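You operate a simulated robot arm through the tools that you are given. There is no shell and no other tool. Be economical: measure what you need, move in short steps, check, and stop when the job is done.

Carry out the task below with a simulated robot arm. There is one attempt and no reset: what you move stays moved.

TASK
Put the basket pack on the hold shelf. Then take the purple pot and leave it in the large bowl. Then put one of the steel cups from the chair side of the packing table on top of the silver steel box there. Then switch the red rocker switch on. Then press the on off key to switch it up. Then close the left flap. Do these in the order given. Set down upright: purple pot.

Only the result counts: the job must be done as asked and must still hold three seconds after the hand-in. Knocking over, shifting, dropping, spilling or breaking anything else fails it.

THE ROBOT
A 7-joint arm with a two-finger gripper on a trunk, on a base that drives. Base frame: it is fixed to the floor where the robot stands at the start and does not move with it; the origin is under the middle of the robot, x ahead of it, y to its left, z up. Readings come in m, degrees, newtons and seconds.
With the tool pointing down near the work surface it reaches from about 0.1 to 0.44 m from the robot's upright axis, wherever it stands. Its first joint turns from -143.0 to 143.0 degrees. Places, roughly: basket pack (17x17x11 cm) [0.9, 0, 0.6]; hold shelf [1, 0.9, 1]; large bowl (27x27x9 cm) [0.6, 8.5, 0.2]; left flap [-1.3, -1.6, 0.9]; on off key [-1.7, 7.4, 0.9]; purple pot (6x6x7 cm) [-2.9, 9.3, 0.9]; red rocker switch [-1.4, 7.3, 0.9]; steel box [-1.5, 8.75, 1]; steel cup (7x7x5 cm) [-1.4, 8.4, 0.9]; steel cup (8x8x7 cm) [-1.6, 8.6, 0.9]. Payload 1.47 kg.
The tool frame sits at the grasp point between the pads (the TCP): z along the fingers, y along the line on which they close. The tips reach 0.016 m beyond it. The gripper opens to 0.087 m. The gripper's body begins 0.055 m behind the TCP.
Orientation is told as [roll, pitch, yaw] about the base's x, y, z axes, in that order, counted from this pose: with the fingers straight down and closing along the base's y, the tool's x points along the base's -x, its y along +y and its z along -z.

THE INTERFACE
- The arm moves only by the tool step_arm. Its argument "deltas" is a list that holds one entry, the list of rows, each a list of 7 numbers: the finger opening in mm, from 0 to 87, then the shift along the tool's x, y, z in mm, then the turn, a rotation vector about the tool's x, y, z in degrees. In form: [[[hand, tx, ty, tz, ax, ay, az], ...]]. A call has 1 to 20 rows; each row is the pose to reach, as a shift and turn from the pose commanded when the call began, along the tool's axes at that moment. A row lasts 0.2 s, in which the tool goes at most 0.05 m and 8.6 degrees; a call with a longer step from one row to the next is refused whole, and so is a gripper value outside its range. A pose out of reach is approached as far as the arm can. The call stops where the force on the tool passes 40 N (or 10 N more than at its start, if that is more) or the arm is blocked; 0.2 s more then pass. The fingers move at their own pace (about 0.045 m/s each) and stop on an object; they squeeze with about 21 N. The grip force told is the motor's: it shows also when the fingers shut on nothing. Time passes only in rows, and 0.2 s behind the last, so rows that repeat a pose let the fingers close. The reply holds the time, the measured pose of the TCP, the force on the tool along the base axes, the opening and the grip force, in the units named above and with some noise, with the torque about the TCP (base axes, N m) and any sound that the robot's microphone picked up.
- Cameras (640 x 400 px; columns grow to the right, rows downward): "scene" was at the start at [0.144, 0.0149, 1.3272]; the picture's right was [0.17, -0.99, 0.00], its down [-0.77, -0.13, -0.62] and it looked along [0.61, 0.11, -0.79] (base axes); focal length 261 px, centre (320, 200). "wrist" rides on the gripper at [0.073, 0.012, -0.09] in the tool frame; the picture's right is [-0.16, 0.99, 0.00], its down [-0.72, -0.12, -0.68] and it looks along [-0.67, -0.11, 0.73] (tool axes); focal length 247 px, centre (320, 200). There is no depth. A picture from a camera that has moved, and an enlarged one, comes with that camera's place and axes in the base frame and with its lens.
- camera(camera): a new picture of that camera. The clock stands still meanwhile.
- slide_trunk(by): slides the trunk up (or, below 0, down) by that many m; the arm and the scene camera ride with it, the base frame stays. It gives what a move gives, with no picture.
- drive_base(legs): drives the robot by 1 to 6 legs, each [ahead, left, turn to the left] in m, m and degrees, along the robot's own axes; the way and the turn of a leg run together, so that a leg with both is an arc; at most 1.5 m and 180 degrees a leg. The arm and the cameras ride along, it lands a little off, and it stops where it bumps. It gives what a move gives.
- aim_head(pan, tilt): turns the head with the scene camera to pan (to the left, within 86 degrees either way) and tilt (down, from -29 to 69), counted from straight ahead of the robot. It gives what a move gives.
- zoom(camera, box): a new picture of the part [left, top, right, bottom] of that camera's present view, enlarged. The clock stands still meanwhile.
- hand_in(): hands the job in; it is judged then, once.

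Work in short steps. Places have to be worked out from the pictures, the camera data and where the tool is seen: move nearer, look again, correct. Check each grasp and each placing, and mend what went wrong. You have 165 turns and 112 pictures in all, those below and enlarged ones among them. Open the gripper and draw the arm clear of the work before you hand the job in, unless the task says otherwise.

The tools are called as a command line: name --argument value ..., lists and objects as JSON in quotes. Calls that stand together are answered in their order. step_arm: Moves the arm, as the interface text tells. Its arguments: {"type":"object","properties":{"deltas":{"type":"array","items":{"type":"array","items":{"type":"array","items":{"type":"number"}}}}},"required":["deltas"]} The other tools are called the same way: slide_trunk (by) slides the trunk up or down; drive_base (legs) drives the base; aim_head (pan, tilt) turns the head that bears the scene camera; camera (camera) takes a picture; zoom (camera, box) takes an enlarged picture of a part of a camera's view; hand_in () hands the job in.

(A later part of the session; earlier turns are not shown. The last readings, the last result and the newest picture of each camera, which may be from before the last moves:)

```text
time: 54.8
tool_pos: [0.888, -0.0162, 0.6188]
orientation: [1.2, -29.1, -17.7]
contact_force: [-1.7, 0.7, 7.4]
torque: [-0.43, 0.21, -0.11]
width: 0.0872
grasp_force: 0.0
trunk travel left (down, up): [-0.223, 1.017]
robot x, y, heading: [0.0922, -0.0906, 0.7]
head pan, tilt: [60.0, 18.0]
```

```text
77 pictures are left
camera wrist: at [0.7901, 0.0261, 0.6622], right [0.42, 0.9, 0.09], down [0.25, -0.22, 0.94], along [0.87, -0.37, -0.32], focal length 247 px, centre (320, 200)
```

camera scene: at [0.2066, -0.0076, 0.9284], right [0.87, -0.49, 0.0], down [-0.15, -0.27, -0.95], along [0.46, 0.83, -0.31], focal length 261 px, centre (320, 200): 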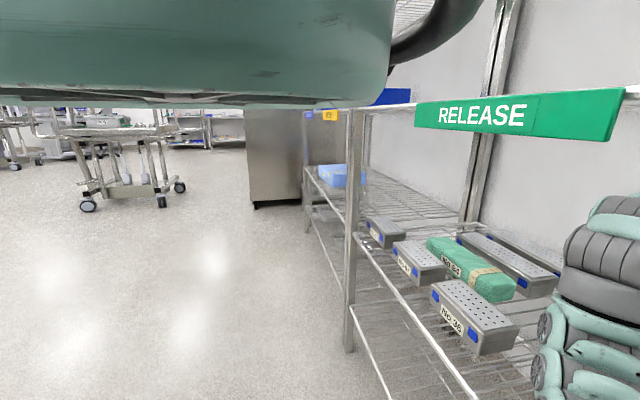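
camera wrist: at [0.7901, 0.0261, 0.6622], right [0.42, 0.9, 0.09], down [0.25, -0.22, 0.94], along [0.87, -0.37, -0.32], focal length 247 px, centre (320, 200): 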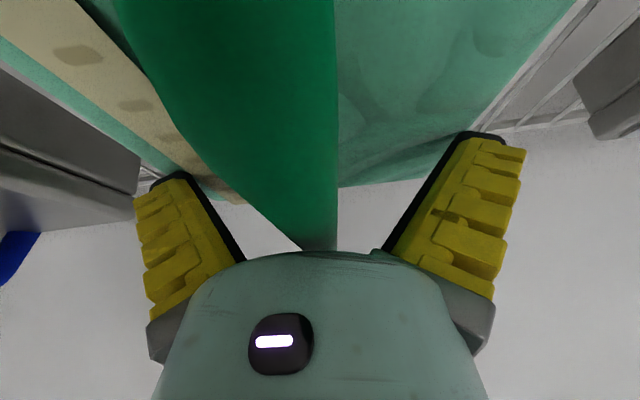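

Left fingertip lightly touches the pack; I raise 4 mm and close.

step_arm --deltas '[[[87, -2, 0, -4, 0, 0, 0], [0, -2, 0, -4, 0, 0, 0], [0, -2, 0, -4, 0, 0, 0], [0, -2, 0, -4, 0, 0, 0], [0, -2, 0, -4, 0, 0, 0], [0, -2, 0, -4, 0, 0, 0]]]'

step_arm --deltas '[[[0, -3, 0, -5, 0, 0, 0], [0, -7, 0, -13, 0, 0, 0], [0, -14, 0, -25, 0, 0, 0]]]'

camera --camera "wrist"

```text
time: 56.1
tool_pos: [0.8959, -0.0178, 0.6282]
orientation: [1.2, -29.7, -17.8]
contact_force: [3.4, -8.4, 30.0]
torque: [-0.02, 0.14, -0.06]
width: 0.0062
grasp_force: 16.7
trunk travel left (down, up): [-0.223, 1.017]
robot x, y, heading: [0.0942, -0.0922, 0.8]
head pan, tilt: [60.0, 18.0]
```

```text
time: 57.0
tool_pos: [0.8878, -0.0158, 0.6498]
orientation: [1.0, -28.7, -17.5]
contact_force: [-0.5, 0.7, -5.3]
torque: [-0.02, -0.1, 0.04]
width: 0.0062
grasp_force: 20.6
trunk travel left (down, up): [-0.223, 1.017]
robot x, y, heading: [0.0914, -0.095, 0.6]
head pan, tilt: [60.0, 18.0]
```

```text
76 pictures are left
camera wrist: at [0.7895, 0.0259, 0.6939], right [0.42, 0.9, 0.09], down [0.26, -0.22, 0.94], along [0.87, -0.37, -0.32], focal length 247 px, centre (320, 200)
```

wrist: 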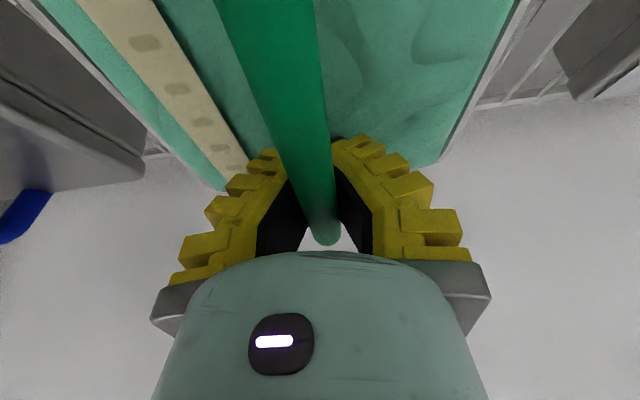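

Width 6 mm with the bar sitting between the fingers and −5 N load: it may be lifted. I raise a bit more and compare.

step_arm --deltas '[[[0, -7, 0, -13, 0, 0, 0], [0, -14, 0, -25, 0, 0, 0], [0, -14, 0, -25, 0, 0, 0]]]'

camera --camera "wrist"

```text
time: 57.8
tool_pos: [0.8865, -0.0154, 0.6782]
orientation: [1.1, -28.8, -17.6]
contact_force: [0.3, -0.7, -6.2]
torque: [-0.02, -0.12, 0.02]
width: 0.0059
grasp_force: 20.9
trunk travel left (down, up): [-0.223, 1.017]
robot x, y, heading: [0.0904, -0.0893, 0.7]
head pan, tilt: [60.0, 18.0]
```

```text
75 pictures are left
camera wrist: at [0.7881, 0.0244, 0.7217], right [0.42, 0.9, 0.09], down [0.25, -0.22, 0.94], along [0.87, -0.37, -0.32], focal length 247 px, centre (320, 200)
```

wrist: 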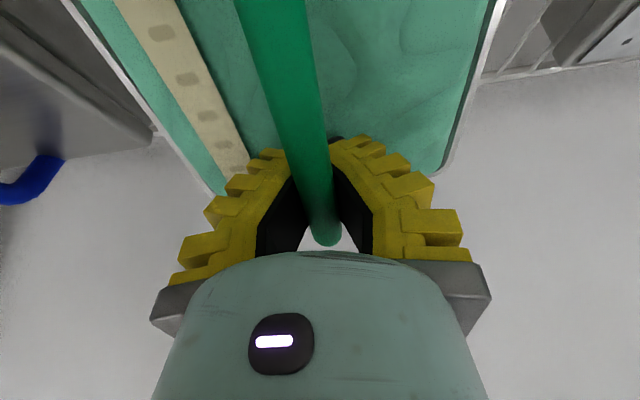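

It lifts but hangs nose-down as I hold it near the far end of the bar. I set it back, open, shift 40 mm back along the bar toward its middle, and regrip.

step_arm --deltas '[[[0, 7, 0, 13, 0, 0, 0], [0, 14, 0, 25, 0, 0, 0], [0, 20, 0, 36, 0, 0, 0], [0, 25, 0, 45, 0, 0, 0], [87, 25, 0, 45, 0, 0, 0], [87, 25, 0, 45, 0, 0, 0], [87, 25, 0, 45, 0, 0, 0], [87, 25, 0, 45, 0, 0, 0], [87, 40, 0, 38, 0, 3, 0], [87, 60, 0, 26, 0, 6, 0]]]'

camera --camera "wrist"

```text
time: 60.0
tool_pos: [0.8488, -0.0061, 0.6267]
orientation: [0.9, -23.0, -17.3]
contact_force: [0.6, 0.1, 0.2]
torque: [0.04, -0.03, 0.04]
width: 0.0869
grasp_force: 0.0
trunk travel left (down, up): [-0.223, 1.017]
robot x, y, heading: [0.0866, -0.0926, 0.9]
head pan, tilt: [60.0, 18.0]
```

```text
74 pictures are left
camera wrist: at [0.7551, 0.034, 0.6812], right [0.43, 0.9, 0.08], down [0.35, -0.24, 0.91], along [0.84, -0.36, -0.41], focal length 247 px, centre (320, 200)
```

wrist: 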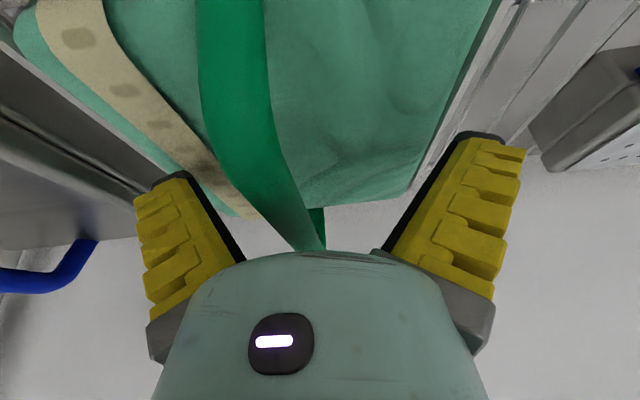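

The near corner is at x≈0.79, so this is mid-bar. I shift 12 mm to tool −y, lower slightly and close.

step_arm --deltas '[[[87, 0, -12, 0, 0, 0, 0], [87, 2, -12, 5, 0, 0, 0], [0, 2, -12, 5, 0, 0, 0], [0, 2, -12, 5, 0, 0, 0], [0, 2, -12, 5, 0, 0, 0], [0, 2, -12, 5, 0, 0, 0], [0, 2, -12, 5, 0, 0, 0]]]'

step_arm --deltas '[[[0, -5, 0, -10, 0, 0, 0], [0, -10, 0, -22, 0, 0, 0], [0, -16, 0, -37, 0, 0, 0], [0, -22, 0, -50, 0, 0, 0]]]'

camera --camera "wrist"

```text
time: 61.2
tool_pos: [0.8501, -0.0206, 0.6296]
orientation: [1.4, -24.3, -18.2]
contact_force: [0.3, -3.0, 17.8]
torque: [-0.59, 0.29, -0.01]
width: 0.0198
grasp_force: 10.9
trunk travel left (down, up): [-0.223, 1.017]
robot x, y, heading: [0.0887, -0.0953, 0.6]
head pan, tilt: [60.0, 18.0]
stopped in row 6: the force on the tool passed its limit at 44 N (the readings are from after the stop); the commanded pose is now the measured one
```

```text
time: 62.2
tool_pos: [0.8469, -0.0192, 0.6794]
orientation: [1.1, -23.6, -17.9]
contact_force: [0.3, -0.2, -6.1]
torque: [0.02, -0.01, -0.01]
width: 0.0059
grasp_force: 21.1
trunk travel left (down, up): [-0.223, 1.017]
robot x, y, heading: [0.0935, -0.0909, 1.0]
head pan, tilt: [60.0, 18.0]
```

```text
73 pictures are left
camera wrist: at [0.7525, 0.0221, 0.7332], right [0.43, 0.9, 0.08], down [0.33, -0.24, 0.91], along [0.84, -0.37, -0.41], focal length 247 px, centre (320, 200)
```

wrist: 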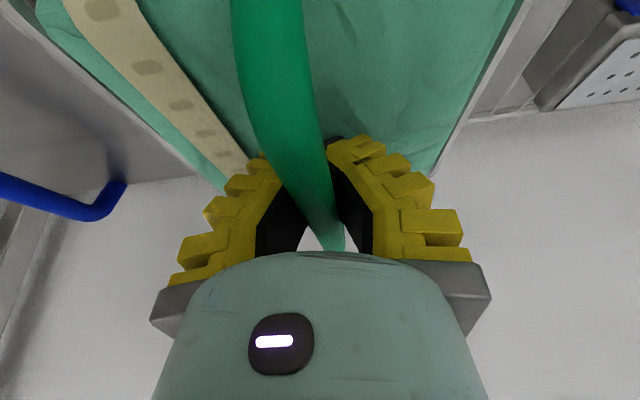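

Balanced grip, 6 N load, about zero torque. I back straight out of the shelf.

drive_base --legs '[[-0.55, 0, 0]]'

slide_trunk --by 0.4

camera --camera "wrist"

camera --camera "scene"

```text
time: 65.4
tool_pos: [0.2978, -0.025, 0.6803]
orientation: [1.1, -23.7, -17.8]
contact_force: [-0.2, -0.2, -5.5]
torque: [-0.03, 0.03, 0.01]
width: 0.0058
grasp_force: 21.7
trunk travel left (down, up): [-0.223, 1.017]
robot x, y, heading: [-0.4581, -0.0993, 0.7]
head pan, tilt: [60.0, 18.0]
```

```text
time: 69.2
tool_pos: [0.2962, -0.0253, 1.0792]
orientation: [1.1, -23.5, -17.8]
contact_force: [-0.5, 0.0, -5.5]
torque: [0.04, 0.0, 0.0]
width: 0.006
grasp_force: 20.6
trunk travel left (down, up): [-0.623, 0.617]
robot x, y, heading: [-0.4583, -0.0998, 0.7]
head pan, tilt: [60.0, 18.0]
```

```text
72 pictures are left
camera wrist: at [0.2028, 0.0152, 1.1328], right [0.43, 0.9, 0.08], down [0.33, -0.24, 0.91], along [0.84, -0.37, -0.41], focal length 247 px, centre (320, 200)
```

wrist: 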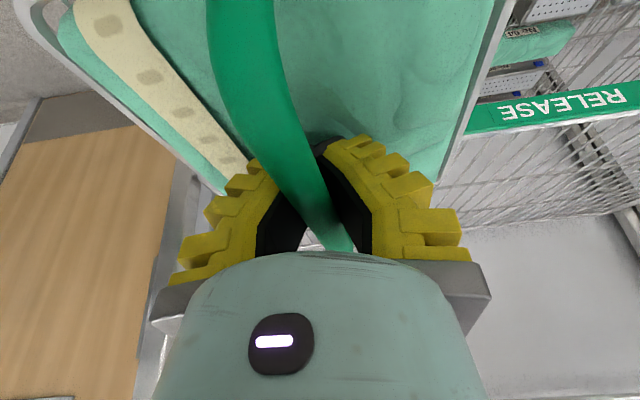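

```text
71 pictures are left
camera scene: at [-0.3433, -0.0153, 1.3283], right [0.87, -0.49, 0.0], down [-0.15, -0.27, -0.95], along [0.46, 0.83, -0.31], focal length 261 px, centre (320, 200)
```

scene: 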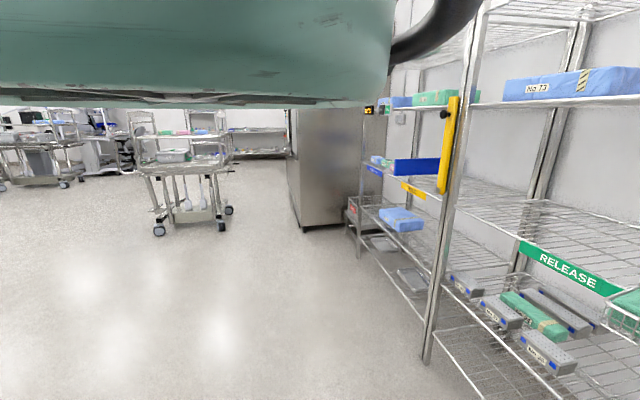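

Triangulating the labels shows the shelving is turned about −18° (front edge through (0.55, 0.25) and HOLD at (0.77, 0.94), z≈0.94), matching the basket's yaw. I drive back a bit, left, then ahead to stand off the HOLD bay.

drive_base --legs '[[-0.12, 0, 0], [0, 1.05, 0], [0.25, 0, 0]]'

camera --camera "wrist"

camera --camera "scene"

```text
time: 76.9
tool_pos: [0.3986, 1.0429, 1.0795]
orientation: [1.1, -23.5, -17.1]
contact_force: [-0.2, 0.3, -7.1]
torque: [0.03, 0.02, 0.03]
width: 0.0059
grasp_force: 21.2
trunk travel left (down, up): [-0.623, 0.617]
robot x, y, heading: [-0.3569, 0.9555, 1.4]
head pan, tilt: [60.0, 18.0]
```

```text
70 pictures are left
camera wrist: at [0.3028, 1.0824, 1.1331], right [0.42, 0.9, 0.08], down [0.34, -0.24, 0.91], along [0.84, -0.36, -0.41], focal length 247 px, centre (320, 200)
```

wrist: 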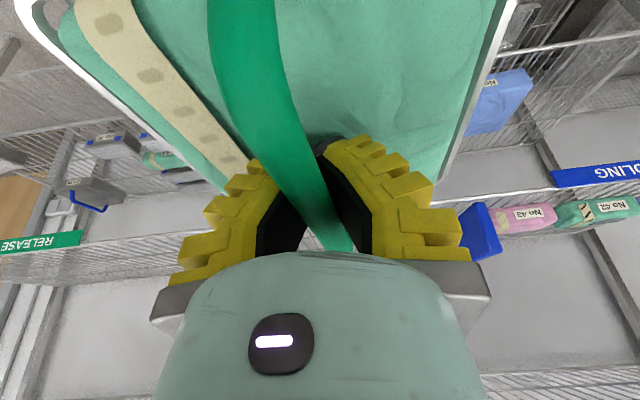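

```text
69 pictures are left
camera scene: at [-0.2429, 1.0451, 1.3284], right [0.88, -0.48, 0.0], down [-0.15, -0.27, -0.95], along [0.45, 0.84, -0.31], focal length 261 px, centre (320, 200)
```

scene: 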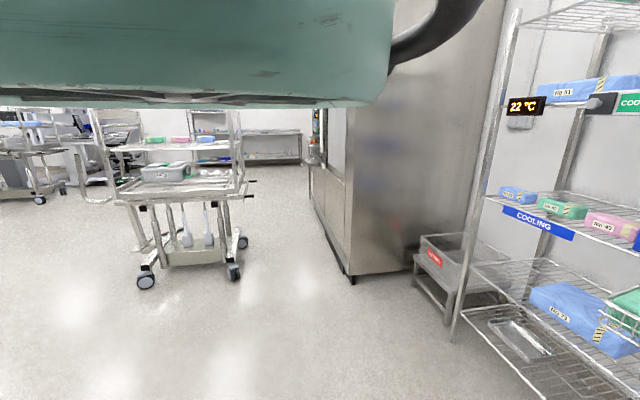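

The HOLD bay spans from the post near (0.68, 0.64) to the blue divider near (0.87, 1.21). I raise 2 cm and drive in along the shelf's depth direction toward (0.96, 0.88), first half.

slide_trunk --by 0.02

drive_base --legs '[[0.33, -0.1, 0]]'

camera --camera "wrist"

camera --camera "scene"

```text
time: 77.6
tool_pos: [0.3962, 1.0436, 1.0991]
orientation: [1.1, -23.5, -17.2]
contact_force: [0.8, -0.8, -6.0]
torque: [0.02, -0.01, -0.05]
width: 0.0057
grasp_force: 20.5
trunk travel left (down, up): [-0.643, 0.597]
robot x, y, heading: [-0.3603, 0.9602, 1.4]
head pan, tilt: [60.0, 18.0]
```

```text
time: 79.8
tool_pos: [0.7276, 0.9566, 1.0994]
orientation: [1.1, -23.5, -16.9]
contact_force: [0.5, -0.9, -5.9]
torque: [0.01, 0.02, 0.02]
width: 0.006
grasp_force: 21.1
trunk travel left (down, up): [-0.643, 0.597]
robot x, y, heading: [-0.0274, 0.8679, 1.8]
head pan, tilt: [60.0, 18.0]
```

```text
68 pictures are left
camera wrist: at [0.6327, 0.9958, 1.1531], right [0.42, 0.9, 0.08], down [0.34, -0.24, 0.91], along [0.84, -0.35, -0.41], focal length 247 px, centre (320, 200)
```

wrist: 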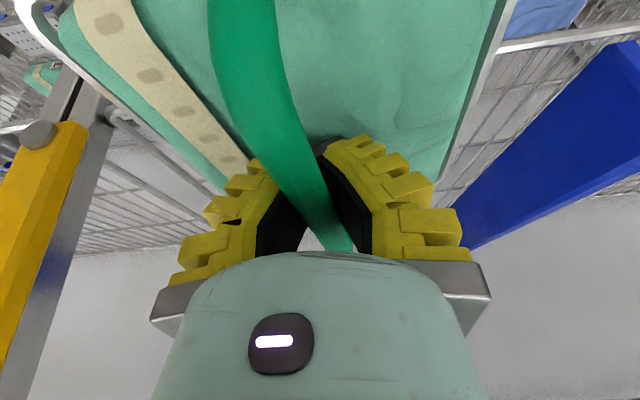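

```text
67 pictures are left
camera scene: at [0.0871, 0.9555, 1.3484], right [0.88, -0.47, 0.0], down [-0.15, -0.27, -0.95], along [0.45, 0.84, -0.31], focal length 261 px, centre (320, 200)
```

scene: 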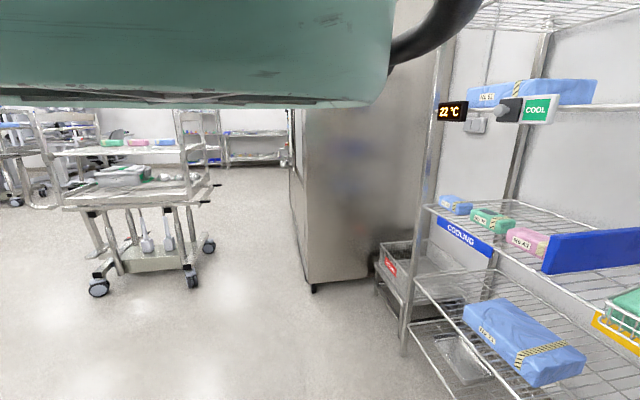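

The basket is passing over the HOLD edge, clear of the yellow post and blue divider. I drive the rest in.

drive_base --legs '[[0.22, -0.08, 0]]'

camera --camera "scene"

camera --camera "wrist"

```text
time: 81.6
tool_pos: [0.9494, 0.8824, 1.1001]
orientation: [1.1, -23.5, -17.0]
contact_force: [0.0, 0.6, -5.9]
torque: [0.02, 0.01, 0.01]
width: 0.0057
grasp_force: 21.3
trunk travel left (down, up): [-0.643, 0.597]
robot x, y, heading: [0.1928, 0.7948, 1.9]
head pan, tilt: [60.0, 18.0]
```

```text
66 pictures are left
camera scene: at [0.3101, 0.8813, 1.3484], right [0.88, -0.47, 0.0], down [-0.15, -0.27, -0.95], along [0.45, 0.84, -0.31], focal length 261 px, centre (320, 200)
```

scene: 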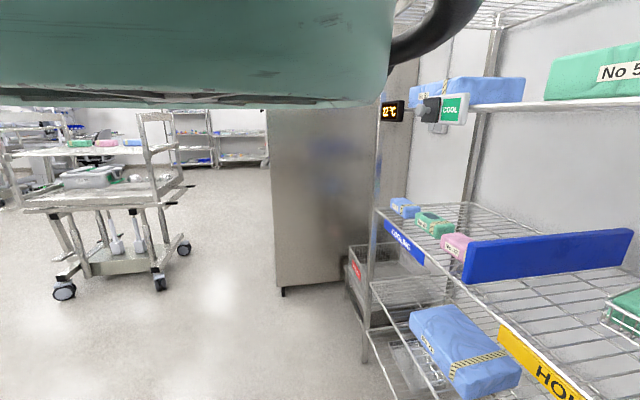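

```text
65 pictures are left
camera wrist: at [0.8556, 0.9213, 1.1531], right [0.42, 0.9, 0.08], down [0.34, -0.24, 0.91], along [0.84, -0.35, -0.41], focal length 247 px, centre (320, 200)
```

wrist: 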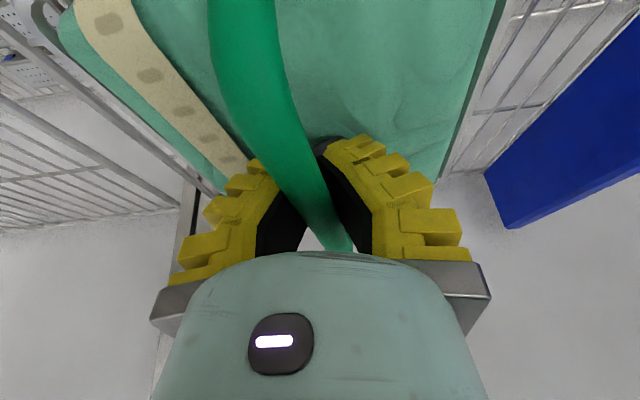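

Basket is inside the HOLD bay. I lower in small steps watching the vertical force.

step_arm --deltas '[[[0, 6, 0, 14, 0, 0, 0], [0, 12, 0, 28, 0, 0, 0], [0, 16, 0, 37, 0, 0, 0]]]'

zoom --camera "scene" --box '[440, 230, 640, 400]'

```text
time: 82.4
tool_pos: [0.9502, 0.8834, 1.0592]
orientation: [1.0, -23.5, -16.9]
contact_force: [-0.2, 0.1, -6.5]
torque: [0.04, 0.04, 0.0]
width: 0.006
grasp_force: 21.1
trunk travel left (down, up): [-0.643, 0.597]
robot x, y, heading: [0.1956, 0.793, 2.0]
head pan, tilt: [60.0, 18.0]
```

```text
2.35 times, centred on (540, 315) of scene
camera zoom: at [0.3099, 0.8814, 1.3484], right [0.88, -0.47, 0.0], down [-0.15, -0.27, -0.95], along [0.45, 0.84, -0.31], focal length 615 px, centre (-198, -71)
```

zoom: 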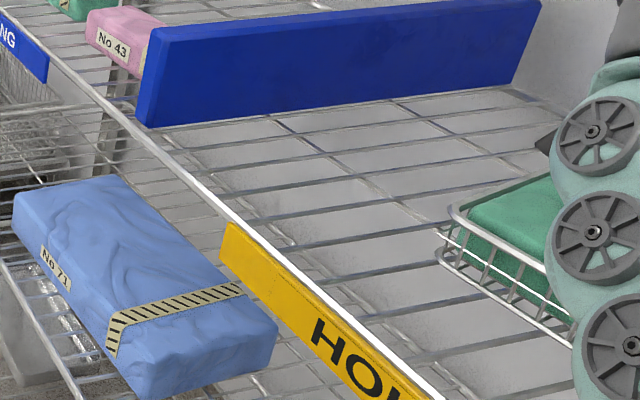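

Good view: basket hovers close above the shelf, well behind the edge. I keep lowering.

step_arm --deltas '[[[0, 2, 0, 5, 0, 0, 0], [0, 4, 0, 9, 0, 0, 0], [0, 6, 0, 14, 0, 0, 0], [0, 8, 0, 18, 0, 0, 0]]]'

zoom --camera "scene" --box '[540, 260, 640, 345]'

```text
time: 83.4
tool_pos: [0.9506, 0.8831, 1.0402]
orientation: [1.2, -23.7, -17.0]
contact_force: [-0.2, 0.4, -5.8]
torque: [0.02, 0.02, -0.02]
width: 0.0059
grasp_force: 20.8
trunk travel left (down, up): [-0.643, 0.597]
robot x, y, heading: [0.1965, 0.7922, 1.7]
head pan, tilt: [60.0, 18.0]
```

```text
4.71 times, centred on (590, 302) of scene
camera zoom: at [0.3099, 0.8813, 1.3484], right [0.88, -0.47, 0.0], down [-0.15, -0.27, -0.95], along [0.45, 0.84, -0.31], focal length 1229 px, centre (-951, -282)
```

zoom: 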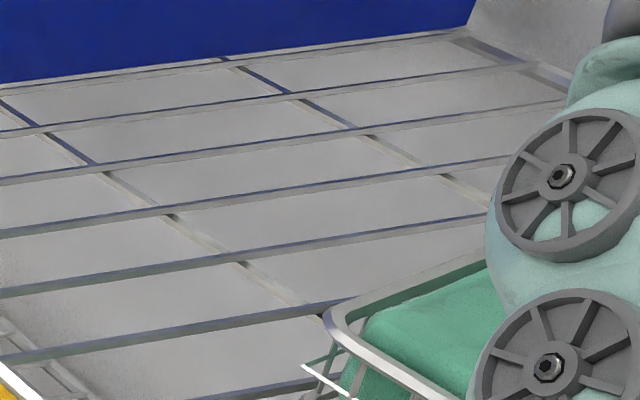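

Still carrying the full load at z=1.040; lower further.

step_arm --deltas '[[[0, 2, 0, 5, 0, 0, 0], [0, 4, 0, 9, 0, 0, 0], [0, 5, 0, 12, 0, 0, 0]]]'

```text
time: 84.2
tool_pos: [0.9518, 0.8828, 1.0299]
orientation: [1.3, -23.7, -17.1]
contact_force: [-2.5, 0.5, 4.1]
torque: [-0.01, 0.12, -0.06]
width: 0.0001
grasp_force: 21.3
trunk travel left (down, up): [-0.643, 0.597]
robot x, y, heading: [0.1975, 0.7925, 1.6]
head pan, tilt: [60.0, 18.0]
```

It rests on the shelf. I open, let it settle, and withdraw upward 55 mm.

step_arm --deltas '[[[87, 0, 0, 0, 0, 0, 0], [87, 0, 0, 0, 0, 0, 0], [87, 0, 0, 0, 0, 0, 0], [87, 0, 0, 0, 0, 0, 0], [87, -6, 0, -14, 0, 0, 0], [87, -12, 0, -28, 0, 0, 0], [87, -18, 0, -42, 0, 0, 0], [87, -26, 0, -60, 0, 0, 0]]]'

camera --camera "wrist"

```text
time: 86.0
tool_pos: [0.9513, 0.8828, 1.0933]
orientation: [1.2, -23.6, -16.9]
contact_force: [-0.3, 0.6, -0.6]
torque: [-0.03, -0.01, -0.02]
width: 0.0871
grasp_force: 0.1
trunk travel left (down, up): [-0.643, 0.597]
robot x, y, heading: [0.1991, 0.7941, 1.8]
head pan, tilt: [60.0, 18.0]
```

```text
62 pictures are left
camera wrist: at [0.8579, 0.9218, 1.1456], right [0.42, 0.9, 0.08], down [0.34, -0.24, 0.91], along [0.84, -0.35, -0.4], focal length 247 px, centre (320, 200)
```

wrist: 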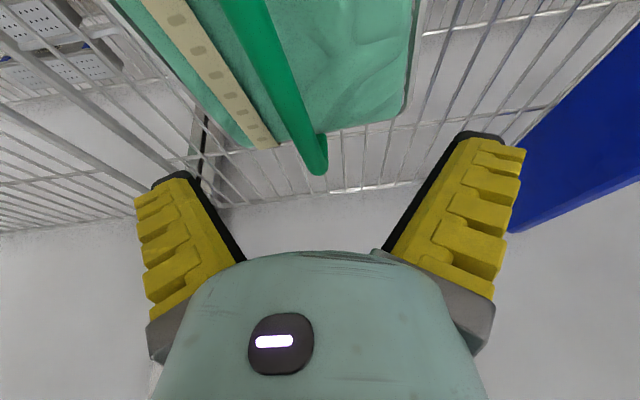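

The basket pack stands properly on the HOLD shelf. I back out along the same line and look left into the room.

drive_base --legs '[[-0.5, 0.18, 0], [-0.3, 0, 0]]'

step_arm --deltas '[[[87, 30, 0, -10, 0, 5, 0], [87, 60, 0, -20, 0, 10, 0], [87, 90, 0, -30, 0, 15, 0], [87, 125, 0, -45, 0, 20, 0], [87, 160, 0, -55, 0, 23, 0], [87, 200, 0, -70, 0, 23, 0], [87, 240, 0, -80, 0, 23, 0]]]'

aim_head --pan 85 --tilt 12

camera --camera "scene"

```text
time: 90.7
tool_pos: [0.1544, 1.0344, 1.0911]
orientation: [1.1, -23.6, -17.4]
contact_force: [0.3, -0.8, 0.0]
torque: [0.02, 0.01, -0.02]
width: 0.0871
grasp_force: 0.2
trunk travel left (down, up): [-0.643, 0.597]
robot x, y, heading: [-0.6051, 0.9497, 1.4]
head pan, tilt: [60.0, 18.0]
```

```text
time: 92.3
tool_pos: [0.0369, 1.1302, 1.1007]
orientation: [0.5, -1.3, -16.7]
contact_force: [-0.8, -0.5, 0.6]
torque: [0.05, -0.06, 0.05]
width: 0.0871
grasp_force: 0.0
out of reach, approached as far as the arm can: row 2, 3, 4, 5, 6, 7
trunk travel left (down, up): [-0.643, 0.597]
robot x, y, heading: [-0.6028, 0.9498, 1.1]
head pan, tilt: [60.0, 18.0]
```

```text
time: 93.2
tool_pos: [0.036, 1.1313, 1.1017]
orientation: [0.6, -1.2, -16.6]
contact_force: [1.2, -0.4, 0.5]
torque: [0.02, -0.02, 0.02]
width: 0.0869
grasp_force: 0.0
trunk travel left (down, up): [-0.643, 0.597]
robot x, y, heading: [-0.5998, 0.952, 1.3]
head pan, tilt: [85.0, 12.0]
```

```text
61 pictures are left
camera scene: at [-0.5265, 1.049, 1.3583], right [1.0, -0.06, 0.0], down [-0.01, -0.21, -0.98], along [0.06, 0.98, -0.21], focal length 261 px, centre (320, 200)
```

scene: 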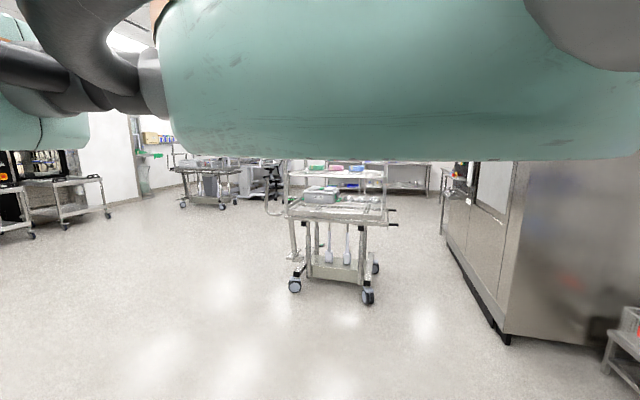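

I retract the arm toward the initial folded pose before travelling.

step_arm --deltas '[[[87, 27, -25, 10, 0, 0, -3], [87, 54, -50, 20, 0, 0, -6], [87, 81, -75, 30, 0, 0, -9], [87, 108, -100, 40, 0, 0, -12], [87, 135, -125, 50, 0, 0, -15], [87, 163, -153, 60, 0, 0, -17]]]'

drive_base --legs '[[-0.9, 0.3, 0], [0, 0, 90]]'

aim_head --pan 60 --tilt 12

camera --camera "wrist"

camera --camera "scene"

```text
time: 94.6
tool_pos: [0.07, 1.0318, 1.1053]
orientation: [0.4, -0.4, -2.7]
contact_force: [-0.3, -0.9, -0.4]
torque: [0.13, -0.03, -0.01]
width: 0.0868
grasp_force: 0.0
out of reach, approached as far as the arm can: row 1, 2, 3, 4, 5, 6
trunk travel left (down, up): [-0.643, 0.597]
robot x, y, heading: [-0.6018, 0.953, 1.2]
head pan, tilt: [85.0, 12.0]
```

```text
time: 103.3
tool_pos: [-1.6052, 1.8912, 1.1059]
orientation: [0.9, -0.4, 88.5]
contact_force: [-0.8, 0.7, 0.0]
torque: [-0.01, 0.0, -0.02]
width: 0.0872
grasp_force: 0.1
trunk travel left (down, up): [-0.643, 0.597]
robot x, y, heading: [-1.5099, 1.2229, 92.3]
head pan, tilt: [85.0, 12.0]
```

```text
time: 104.2
tool_pos: [-1.6067, 1.8901, 1.1059]
orientation: [0.8, -0.4, 88.5]
contact_force: [0.4, -0.1, -0.2]
torque: [0.0, 0.01, 0.0]
width: 0.0872
grasp_force: 0.1
trunk travel left (down, up): [-0.643, 0.597]
robot x, y, heading: [-1.5114, 1.2206, 92.1]
head pan, tilt: [60.0, 12.0]
```

```text
60 pictures are left
camera wrist: at [-1.6174, 1.8171, 1.1955], right [-0.98, 0.18, 0.01], down [0.14, 0.72, 0.68], along [0.12, 0.67, -0.73], focal length 247 px, centre (320, 200)
```

wrist: 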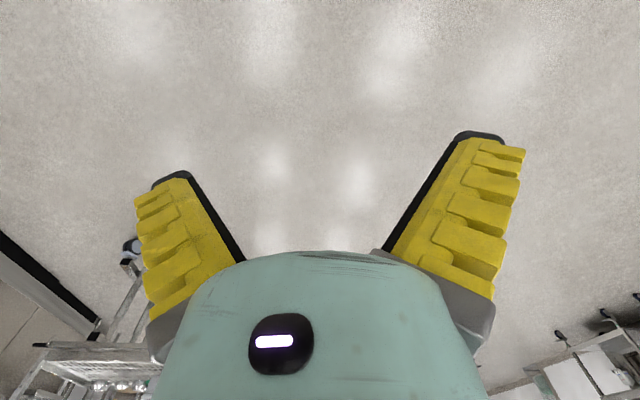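

```text
59 pictures are left
camera scene: at [-1.5944, 1.3363, 1.3583], right [0.46, 0.89, 0.0], down [0.18, -0.1, -0.98], along [-0.87, 0.45, -0.21], focal length 261 px, centre (320, 200)
```

scene: 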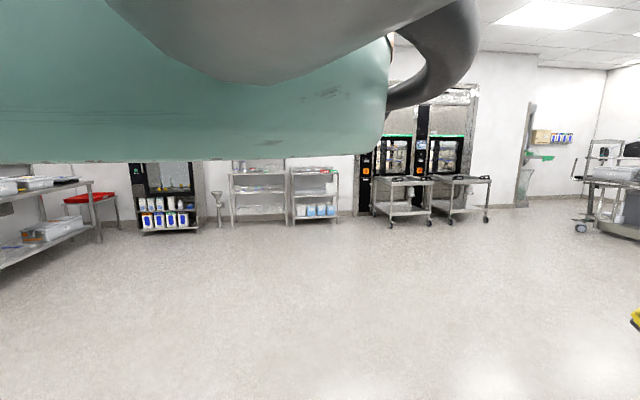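

I lower the hand and bring it back in toward the start pose.

step_arm --deltas '[[[87, 0, 0, 45, 0, 0, 0], [87, 0, 0, 90, 0, 0, 0], [87, 0, 0, 135, 0, 0, 0], [87, 0, 0, 180, 0, 0, 0], [87, 0, 0, 225, 0, 0, 0], [87, 40, 0, 225, 0, 0, 0], [87, 80, 0, 225, 0, 0, 0], [87, 120, 0, 225, 0, 0, 0], [87, 160, 0, 225, 0, 0, 0], [87, 200, 0, 225, 0, 0, 0], [87, 240, 0, 225, 0, 0, 0]]]'

drive_base --legs '[[1.5, 0, -2.1], [1.2, 0, 0]]'

aim_head --pan 60 --tilt 15

camera --camera "scene"

camera --camera "wrist"

```text
time: 106.6
tool_pos: [-1.6249, 1.6668, 0.8733]
orientation: [0.7, -0.2, 88.5]
contact_force: [-0.5, 0.1, 0.4]
torque: [0.01, -0.03, -0.03]
width: 0.0869
grasp_force: 0.0
out of reach, approached as far as the arm can: row 2, 11
trunk travel left (down, up): [-0.643, 0.597]
robot x, y, heading: [-1.51, 1.2219, 92.3]
head pan, tilt: [60.0, 12.0]
```

```text
time: 119.9
tool_pos: [-1.5715, 4.3995, 0.8744]
orientation: [0.8, -0.4, 84.3]
contact_force: [-0.1, -0.9, 0.0]
torque: [-0.02, 0.02, 0.05]
width: 0.0869
grasp_force: 0.1
trunk travel left (down, up): [-0.643, 0.597]
robot x, y, heading: [-1.4871, 3.9443, 88.0]
head pan, tilt: [60.0, 12.0]
```

```text
time: 120.5
tool_pos: [-1.5704, 4.3992, 0.8735]
orientation: [0.7, -0.3, 84.2]
contact_force: [0.5, -0.1, 0.3]
torque: [0.01, -0.02, -0.01]
width: 0.0871
grasp_force: 0.0
trunk travel left (down, up): [-0.643, 0.597]
robot x, y, heading: [-1.4806, 3.9471, 88.1]
head pan, tilt: [60.0, 15.0]
```

```text
58 pictures are left
camera scene: at [-1.565, 4.0673, 1.3534], right [0.53, 0.85, 0.0], down [0.22, -0.14, -0.97], along [-0.82, 0.51, -0.26], focal length 261 px, centre (320, 200)
```

scene: 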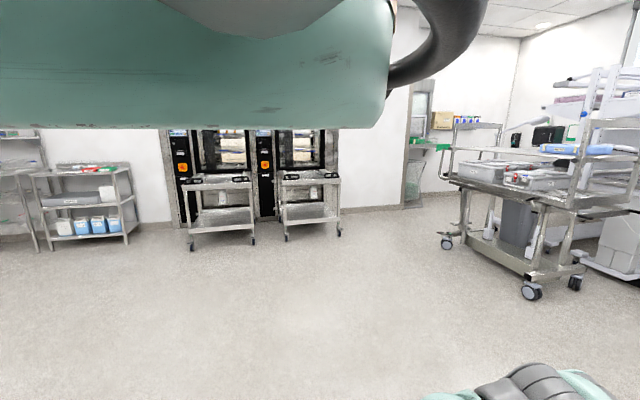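

```text
57 pictures are left
camera wrist: at [-1.5881, 4.3268, 0.9637], right [-0.97, 0.26, 0.01], down [0.2, 0.7, 0.68], along [0.17, 0.66, -0.73], focal length 247 px, centre (320, 200)
```

wrist: 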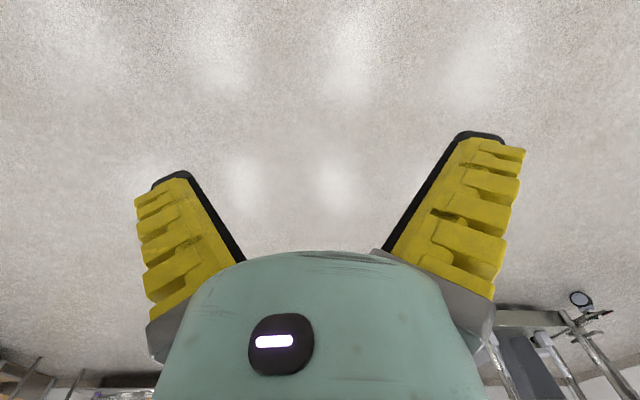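

The head can only look left; I turn the base −50° so it views the work area ahead (+y).

drive_base --legs '[[0, 0, -45]]'

camera --camera "scene"

```text
time: 123.0
tool_pos: [-1.2188, 4.3208, 0.8745]
orientation: [0.8, -0.3, 38.2]
contact_force: [-0.1, -0.6, 0.6]
torque: [0.02, -0.02, -0.02]
width: 0.0871
grasp_force: 0.0
trunk travel left (down, up): [-0.643, 0.597]
robot x, y, heading: [-1.4879, 3.9455, 41.8]
head pan, tilt: [60.0, 15.0]
```

```text
56 pictures are left
camera scene: at [-1.4554, 4.086, 1.3534], right [0.98, 0.21, 0.0], down [0.05, -0.25, -0.97], along [-0.2, 0.95, -0.26], focal length 261 px, centre (320, 200)
```

scene: 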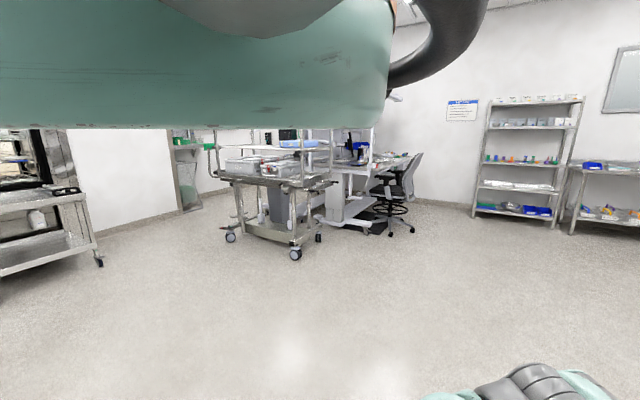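

I zoom to understand the layout of the packing table, chair and cart.

zoom --camera "scene" --box '[160, 110, 440, 270]'

zoom --camera "scene" --box '[440, 80, 640, 250]'

```text
2.29 times, centred on (300, 190) of scene
camera zoom: at [-1.4554, 4.086, 1.3534], right [0.98, 0.21, 0.0], down [0.05, -0.25, -0.97], along [-0.2, 0.95, -0.26], focal length 597 px, centre (366, 223)
```

zoom: 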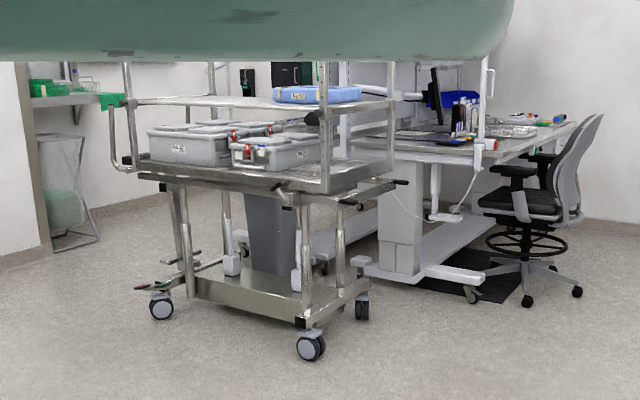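

```text
2.35 times, centred on (540, 165) of scene
camera zoom: at [-1.4554, 4.086, 1.3534], right [0.98, 0.21, 0.0], down [0.05, -0.25, -0.97], along [-0.2, 0.95, -0.26], focal length 615 px, centre (-198, 282)
```

zoom: 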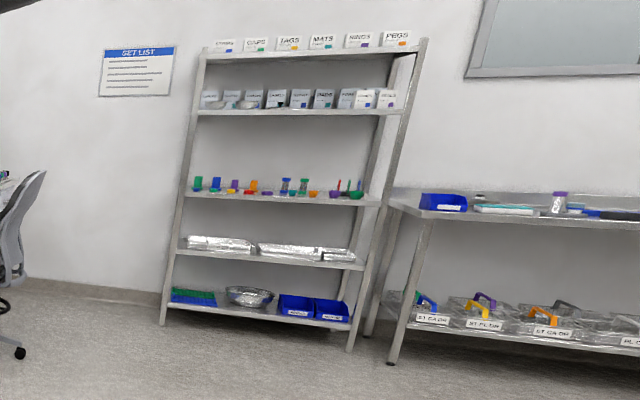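

The layout: cart with trays at (−3.4…−2.1, 7), packing table ~−18° yaw from (−2.2, 7.4)/(−1.4, 7.2) back to y≈9, chair on its +x side, rack with the big bowl on its bottom shelf at (0.63, 8.55). The pot is behind the cart; I go left to scout.

drive_base --legs '[[-0.17, 1.45, 0], [-0.17, 1.45, 0]]'

camera --camera "scene"

```text
time: 137.0
tool_pos: [-3.3904, 6.2505, 0.8743]
orientation: [0.6, -0.3, 37.8]
contact_force: [-0.2, -0.7, -0.3]
torque: [0.02, 0.01, 0.01]
width: 0.0868
grasp_force: 0.0
trunk travel left (down, up): [-0.643, 0.597]
robot x, y, heading: [-3.6569, 5.8774, 41.6]
head pan, tilt: [60.0, 15.0]
```

```text
53 pictures are left
camera scene: at [-3.6271, 6.0171, 1.3534], right [0.98, 0.2, 0.0], down [0.05, -0.25, -0.97], along [-0.2, 0.95, -0.26], focal length 261 px, centre (320, 200)
```

scene: 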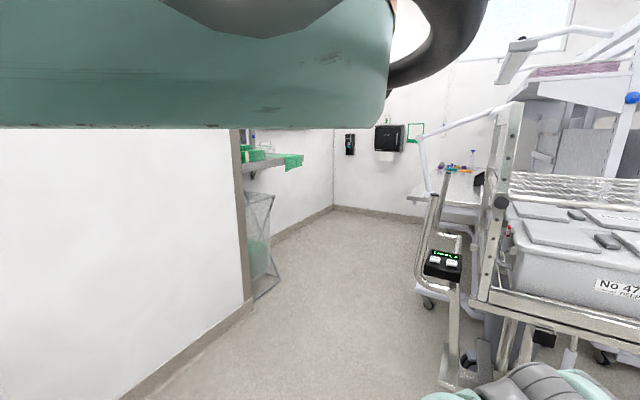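

The table's far-left part with small coloured items is ahead at right; the corridor by the wall is free. I turn to face +y and advance along it.

drive_base --legs '[[0, 0, 48], [1.4, 0.38, 0], [0.6, 0, 0], [0, 0, -70]]'

camera --camera "scene"

camera --camera "wrist"

```text
time: 152.5
tool_pos: [-3.6326, 8.1852, 0.873]
orientation: [0.6, -0.2, 17.7]
contact_force: [0.0, 0.3, -0.1]
torque: [0.0, -0.02, 0.01]
width: 0.0873
grasp_force: 0.0
trunk travel left (down, up): [-0.643, 0.597]
robot x, y, heading: [-4.0158, 7.9286, 21.7]
head pan, tilt: [60.0, 15.0]
```

```text
52 pictures are left
camera scene: at [-3.9366, 8.047, 1.3534], right [0.99, -0.15, 0.0], down [-0.04, -0.26, -0.97], along [0.14, 0.96, -0.26], focal length 261 px, centre (320, 200)
```

scene: 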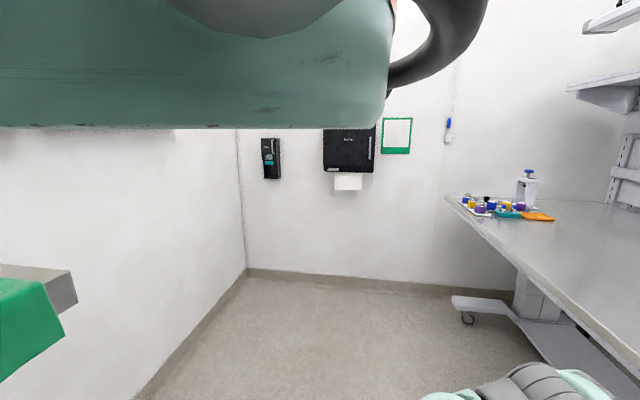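

```text
51 pictures are left
camera wrist: at [-3.7047, 8.1717, 0.9637], right [-0.15, 0.99, 0.01], down [0.72, 0.1, 0.68], along [0.67, 0.11, -0.73], focal length 247 px, centre (320, 200)
```

wrist: 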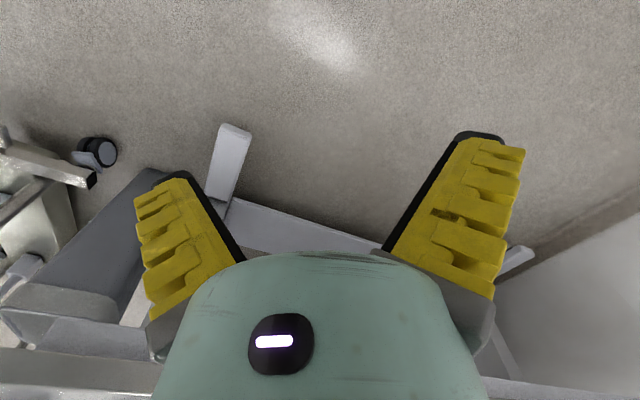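

I zoom in on the group of coloured pots.

zoom --camera "scene" --box '[440, 160, 580, 250]'

```text
4.44 times, centred on (510, 205) of scene
camera zoom: at [-3.9366, 8.047, 1.3534], right [0.99, -0.15, 0.0], down [-0.04, -0.26, -0.97], along [0.14, 0.96, -0.26], focal length 1161 px, centre (-524, 178)
```

zoom: 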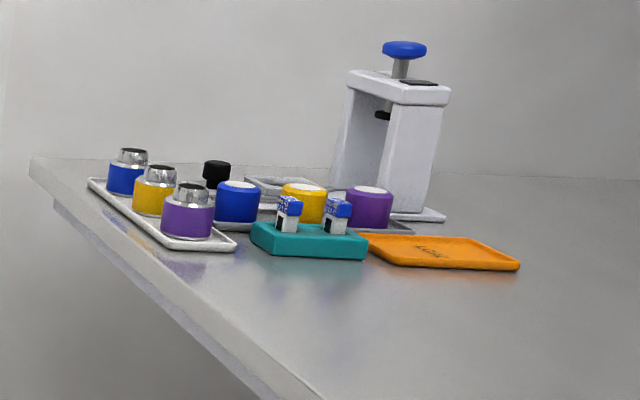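

The left purple pot with steel cap at ≈(−2.86, 9.285) matches 6×6×7 cm and the given place. The bowl sits under a low shelf, so I'll grip it with the hand tilted (~60° from vertical). I drive to the table's left end.

drive_base --legs '[[0.42, 0.7, 0], [0.42, 0.7, 0], [0, 0, -39]]'

step_arm --deltas '[[[87, -30, 0, 0, 0, 0, 0], [87, -70, 0, 0, 0, -8, 0], [87, -110, 0, 0, 0, -16, 0], [87, -150, 0, 0, 0, -24, 0], [87, -190, 0, 0, 0, -32, 0], [87, -220, 0, 0, 0, -40, 0], [87, -250, 0, -20, 0, -48, 0], [87, -255, 0, -60, 0, -54, 0], [87, -255, 0, -100, 0, -58, 0], [87, -255, 0, -140, 0, -60, 0], [87, -255, 0, -180, 0, -60, 0], [87, -255, 0, -220, 0, -60, 0]]]'

camera --camera "wrist"

```text
time: 160.6
tool_pos: [-3.4329, 9.7776, 0.8607]
orientation: [0.3, 2.2, 21.6]
contact_force: [0.3, 0.7, 1.7]
torque: [-0.12, 0.1, 0.01]
width: 0.0871
grasp_force: 0.1
trunk travel left (down, up): [-0.643, 0.597]
robot x, y, heading: [-3.7741, 9.5117, 24.7]
head pan, tilt: [60.0, 15.0]
stopped in leg 2: the robot was blocked; the commanded pose is now the measured one
```

```text
time: 163.4
tool_pos: [-3.2392, 9.7952, 0.8696]
orientation: [-14.9, -27.0, 33.0]
contact_force: [0.4, 0.2, -0.2]
torque: [0.0, -0.01, 0.01]
width: 0.0871
grasp_force: 0.1
trunk travel left (down, up): [-0.643, 0.597]
robot x, y, heading: [-3.7727, 9.5087, 23.7]
head pan, tilt: [60.0, 15.0]
stopped in row 12: the arm was blocked; the commanded pose is now the measured one
```

```text
49 pictures are left
camera wrist: at [-3.3432, 9.7685, 0.9112], right [-0.3, 0.94, -0.15], down [0.24, 0.23, 0.94], along [0.92, 0.25, -0.3], focal length 247 px, centre (320, 200)
```

wrist: 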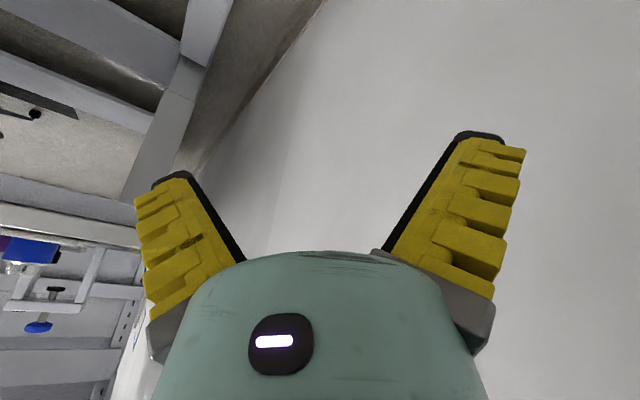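

The arm/base met the far wall. I back off from it (toward −y), then turn to face the table end.

drive_base --legs '[[-0.15, -0.25, 0], [0, 0, -40]]'

camera --camera "wrist"

camera --camera "scene"

```text
time: 167.3
tool_pos: [-3.1759, 9.1031, 0.8924]
orientation: [-13.9, -30.1, -7.3]
contact_force: [-0.6, -0.5, 0.2]
torque: [0.03, 0.02, 0.02]
width: 0.087
grasp_force: 0.1
trunk travel left (down, up): [-0.643, 0.597]
robot x, y, heading: [-3.8025, 9.221, -16.3]
head pan, tilt: [60.0, 15.0]
```

```text
48 pictures are left
camera wrist: at [-3.2748, 9.1493, 0.929], right [0.38, 0.92, -0.13], down [0.28, 0.01, 0.96], along [0.88, -0.4, -0.26], focal length 247 px, centre (320, 200)
```

wrist: 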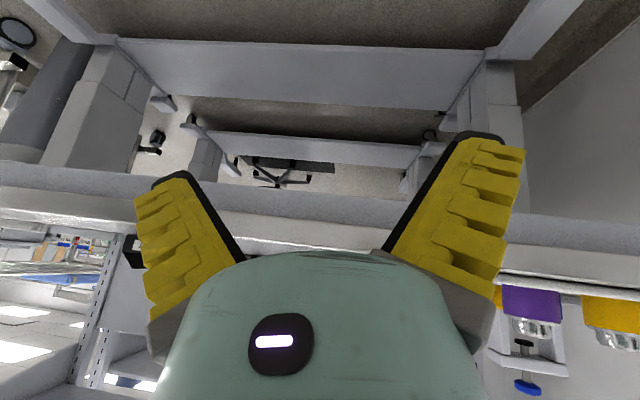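

```text
47 pictures are left
camera scene: at [-3.6706, 9.2648, 1.3534], right [0.69, -0.72, 0.0], down [-0.19, -0.18, -0.97], along [0.7, 0.67, -0.26], focal length 261 px, centre (320, 200)
```

scene: 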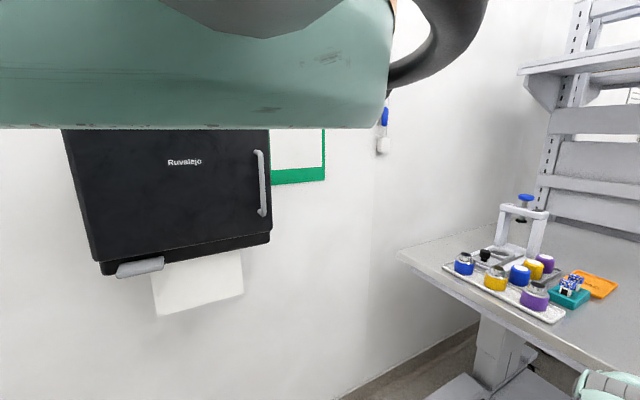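

Pot pinned from both cameras at (−2.86, 9.27), body centre z≈0.935. I back off 0.2 m, raise the trunk, and square the hand to pitch −60°, yaw −18°.

drive_base --legs '[[-0.2, 0, 0]]'

slide_trunk --by 0.15

step_arm --deltas '[[[87, 0, 0, 0, -1.5, -7.2, 2.8], [87, 0, 0, 0, -3, -14.4, 5.6], [87, 0, 0, 0, -4.4, -21.5, 8.4], [87, 0, 0, 0, -5.9, -28.7, 11.2], [87, 0, 0, 0, -5.9, -28.7, 11.2]]]'

```text
time: 168.9
tool_pos: [-3.3675, 9.1606, 0.8937]
orientation: [-14.0, -30.2, -7.3]
contact_force: [0.1, 0.4, -0.5]
torque: [0.02, -0.01, -0.02]
width: 0.0869
grasp_force: 0.1
trunk travel left (down, up): [-0.643, 0.597]
robot x, y, heading: [-3.9984, 9.2733, -16.1]
head pan, tilt: [60.0, 15.0]
```

```text
time: 170.6
tool_pos: [-3.3671, 9.1604, 1.0433]
orientation: [-13.9, -30.2, -7.3]
contact_force: [-0.4, 0.8, 1.2]
torque: [-0.03, 0.0, 0.01]
width: 0.087
grasp_force: 0.0
trunk travel left (down, up): [-0.793, 0.447]
robot x, y, heading: [-3.9957, 9.2764, -16.3]
head pan, tilt: [60.0, 15.0]
```

```text
time: 171.8
tool_pos: [-3.3666, 9.1607, 1.0437]
orientation: [0.2, -60.2, -18.1]
contact_force: [-0.5, -0.1, 1.1]
torque: [-0.01, -0.02, 0.02]
width: 0.0873
grasp_force: 0.0
trunk travel left (down, up): [-0.793, 0.447]
robot x, y, heading: [-3.9984, 9.2716, -16.0]
head pan, tilt: [60.0, 15.0]
```

Orientation is exact. Now try turning the hand about its own axis by 160–180° so the camera comes on top.

step_arm --deltas '[[[87, 0, 0, 0, 0, 0, 8.5], [87, 0, 0, 0, 0, 0, 17], [87, 0, 0, 0, 0, 0, 25.5], [87, 0, 0, 0, 0, 0, 34], [87, 0, 0, 0, 0, 0, 42.5], [87, 0, 0, 0, 0, 0, 51], [87, 0, 0, 0, 0, 0, 59.5], [87, 0, 0, 0, 0, 0, 68], [87, 0, 0, 0, 0, 0, 76.5], [87, 0, 0, 0, 0, 0, 85], [87, 0, 0, 0, 0, 0, 90]]]'

step_arm --deltas '[[[87, 0, 0, 0, 0, 0, 8.5], [87, 0, 0, 0, 0, 0, 17], [87, 0, 0, 0, 0, 0, 25.5], [87, 0, 0, 0, 0, 0, 34], [87, 0, 0, 0, 0, 0, 42.5], [87, 0, 0, 0, 0, 0, 51], [87, 0, 0, 0, 0, 0, 59.5], [87, 0, 0, 0, 0, 0, 68], [87, 0, 0, 0, 0, 0, 76.5], [87, 0, 0, 0, 0, 0, 85], [87, 0, 0, 0, 0, 0, 90]]]'

camera --camera "wrist"

```text
time: 174.2
tool_pos: [-3.3664, 9.1619, 1.0426]
orientation: [60.1, 0.1, -108.1]
contact_force: [0.6, 0.5, 0.0]
torque: [0.0, 0.01, 0.02]
width: 0.0868
grasp_force: 0.0
trunk travel left (down, up): [-0.793, 0.447]
robot x, y, heading: [-3.995, 9.2751, -16.4]
head pan, tilt: [60.0, 15.0]
```

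```text
time: 176.6
tool_pos: [-3.3668, 9.1619, 1.0429]
orientation: [-0.3, 60.0, 161.7]
contact_force: [0.5, 0.1, 0.2]
torque: [-0.02, 0.03, 0.0]
width: 0.0871
grasp_force: 0.1
trunk travel left (down, up): [-0.793, 0.447]
robot x, y, heading: [-3.9982, 9.2697, -15.9]
head pan, tilt: [60.0, 15.0]
```

```text
46 pictures are left
camera wrist: at [-3.4092, 9.1617, 1.1507], right [-0.38, -0.91, -0.14], down [-0.87, 0.41, -0.29], along [0.32, 0.01, -0.95], focal length 247 px, centre (320, 200)
```

wrist: 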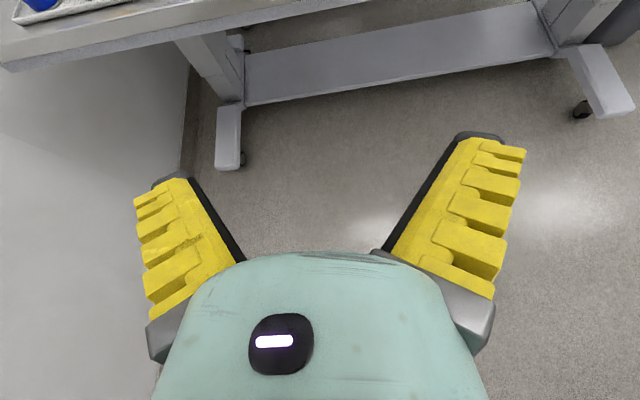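

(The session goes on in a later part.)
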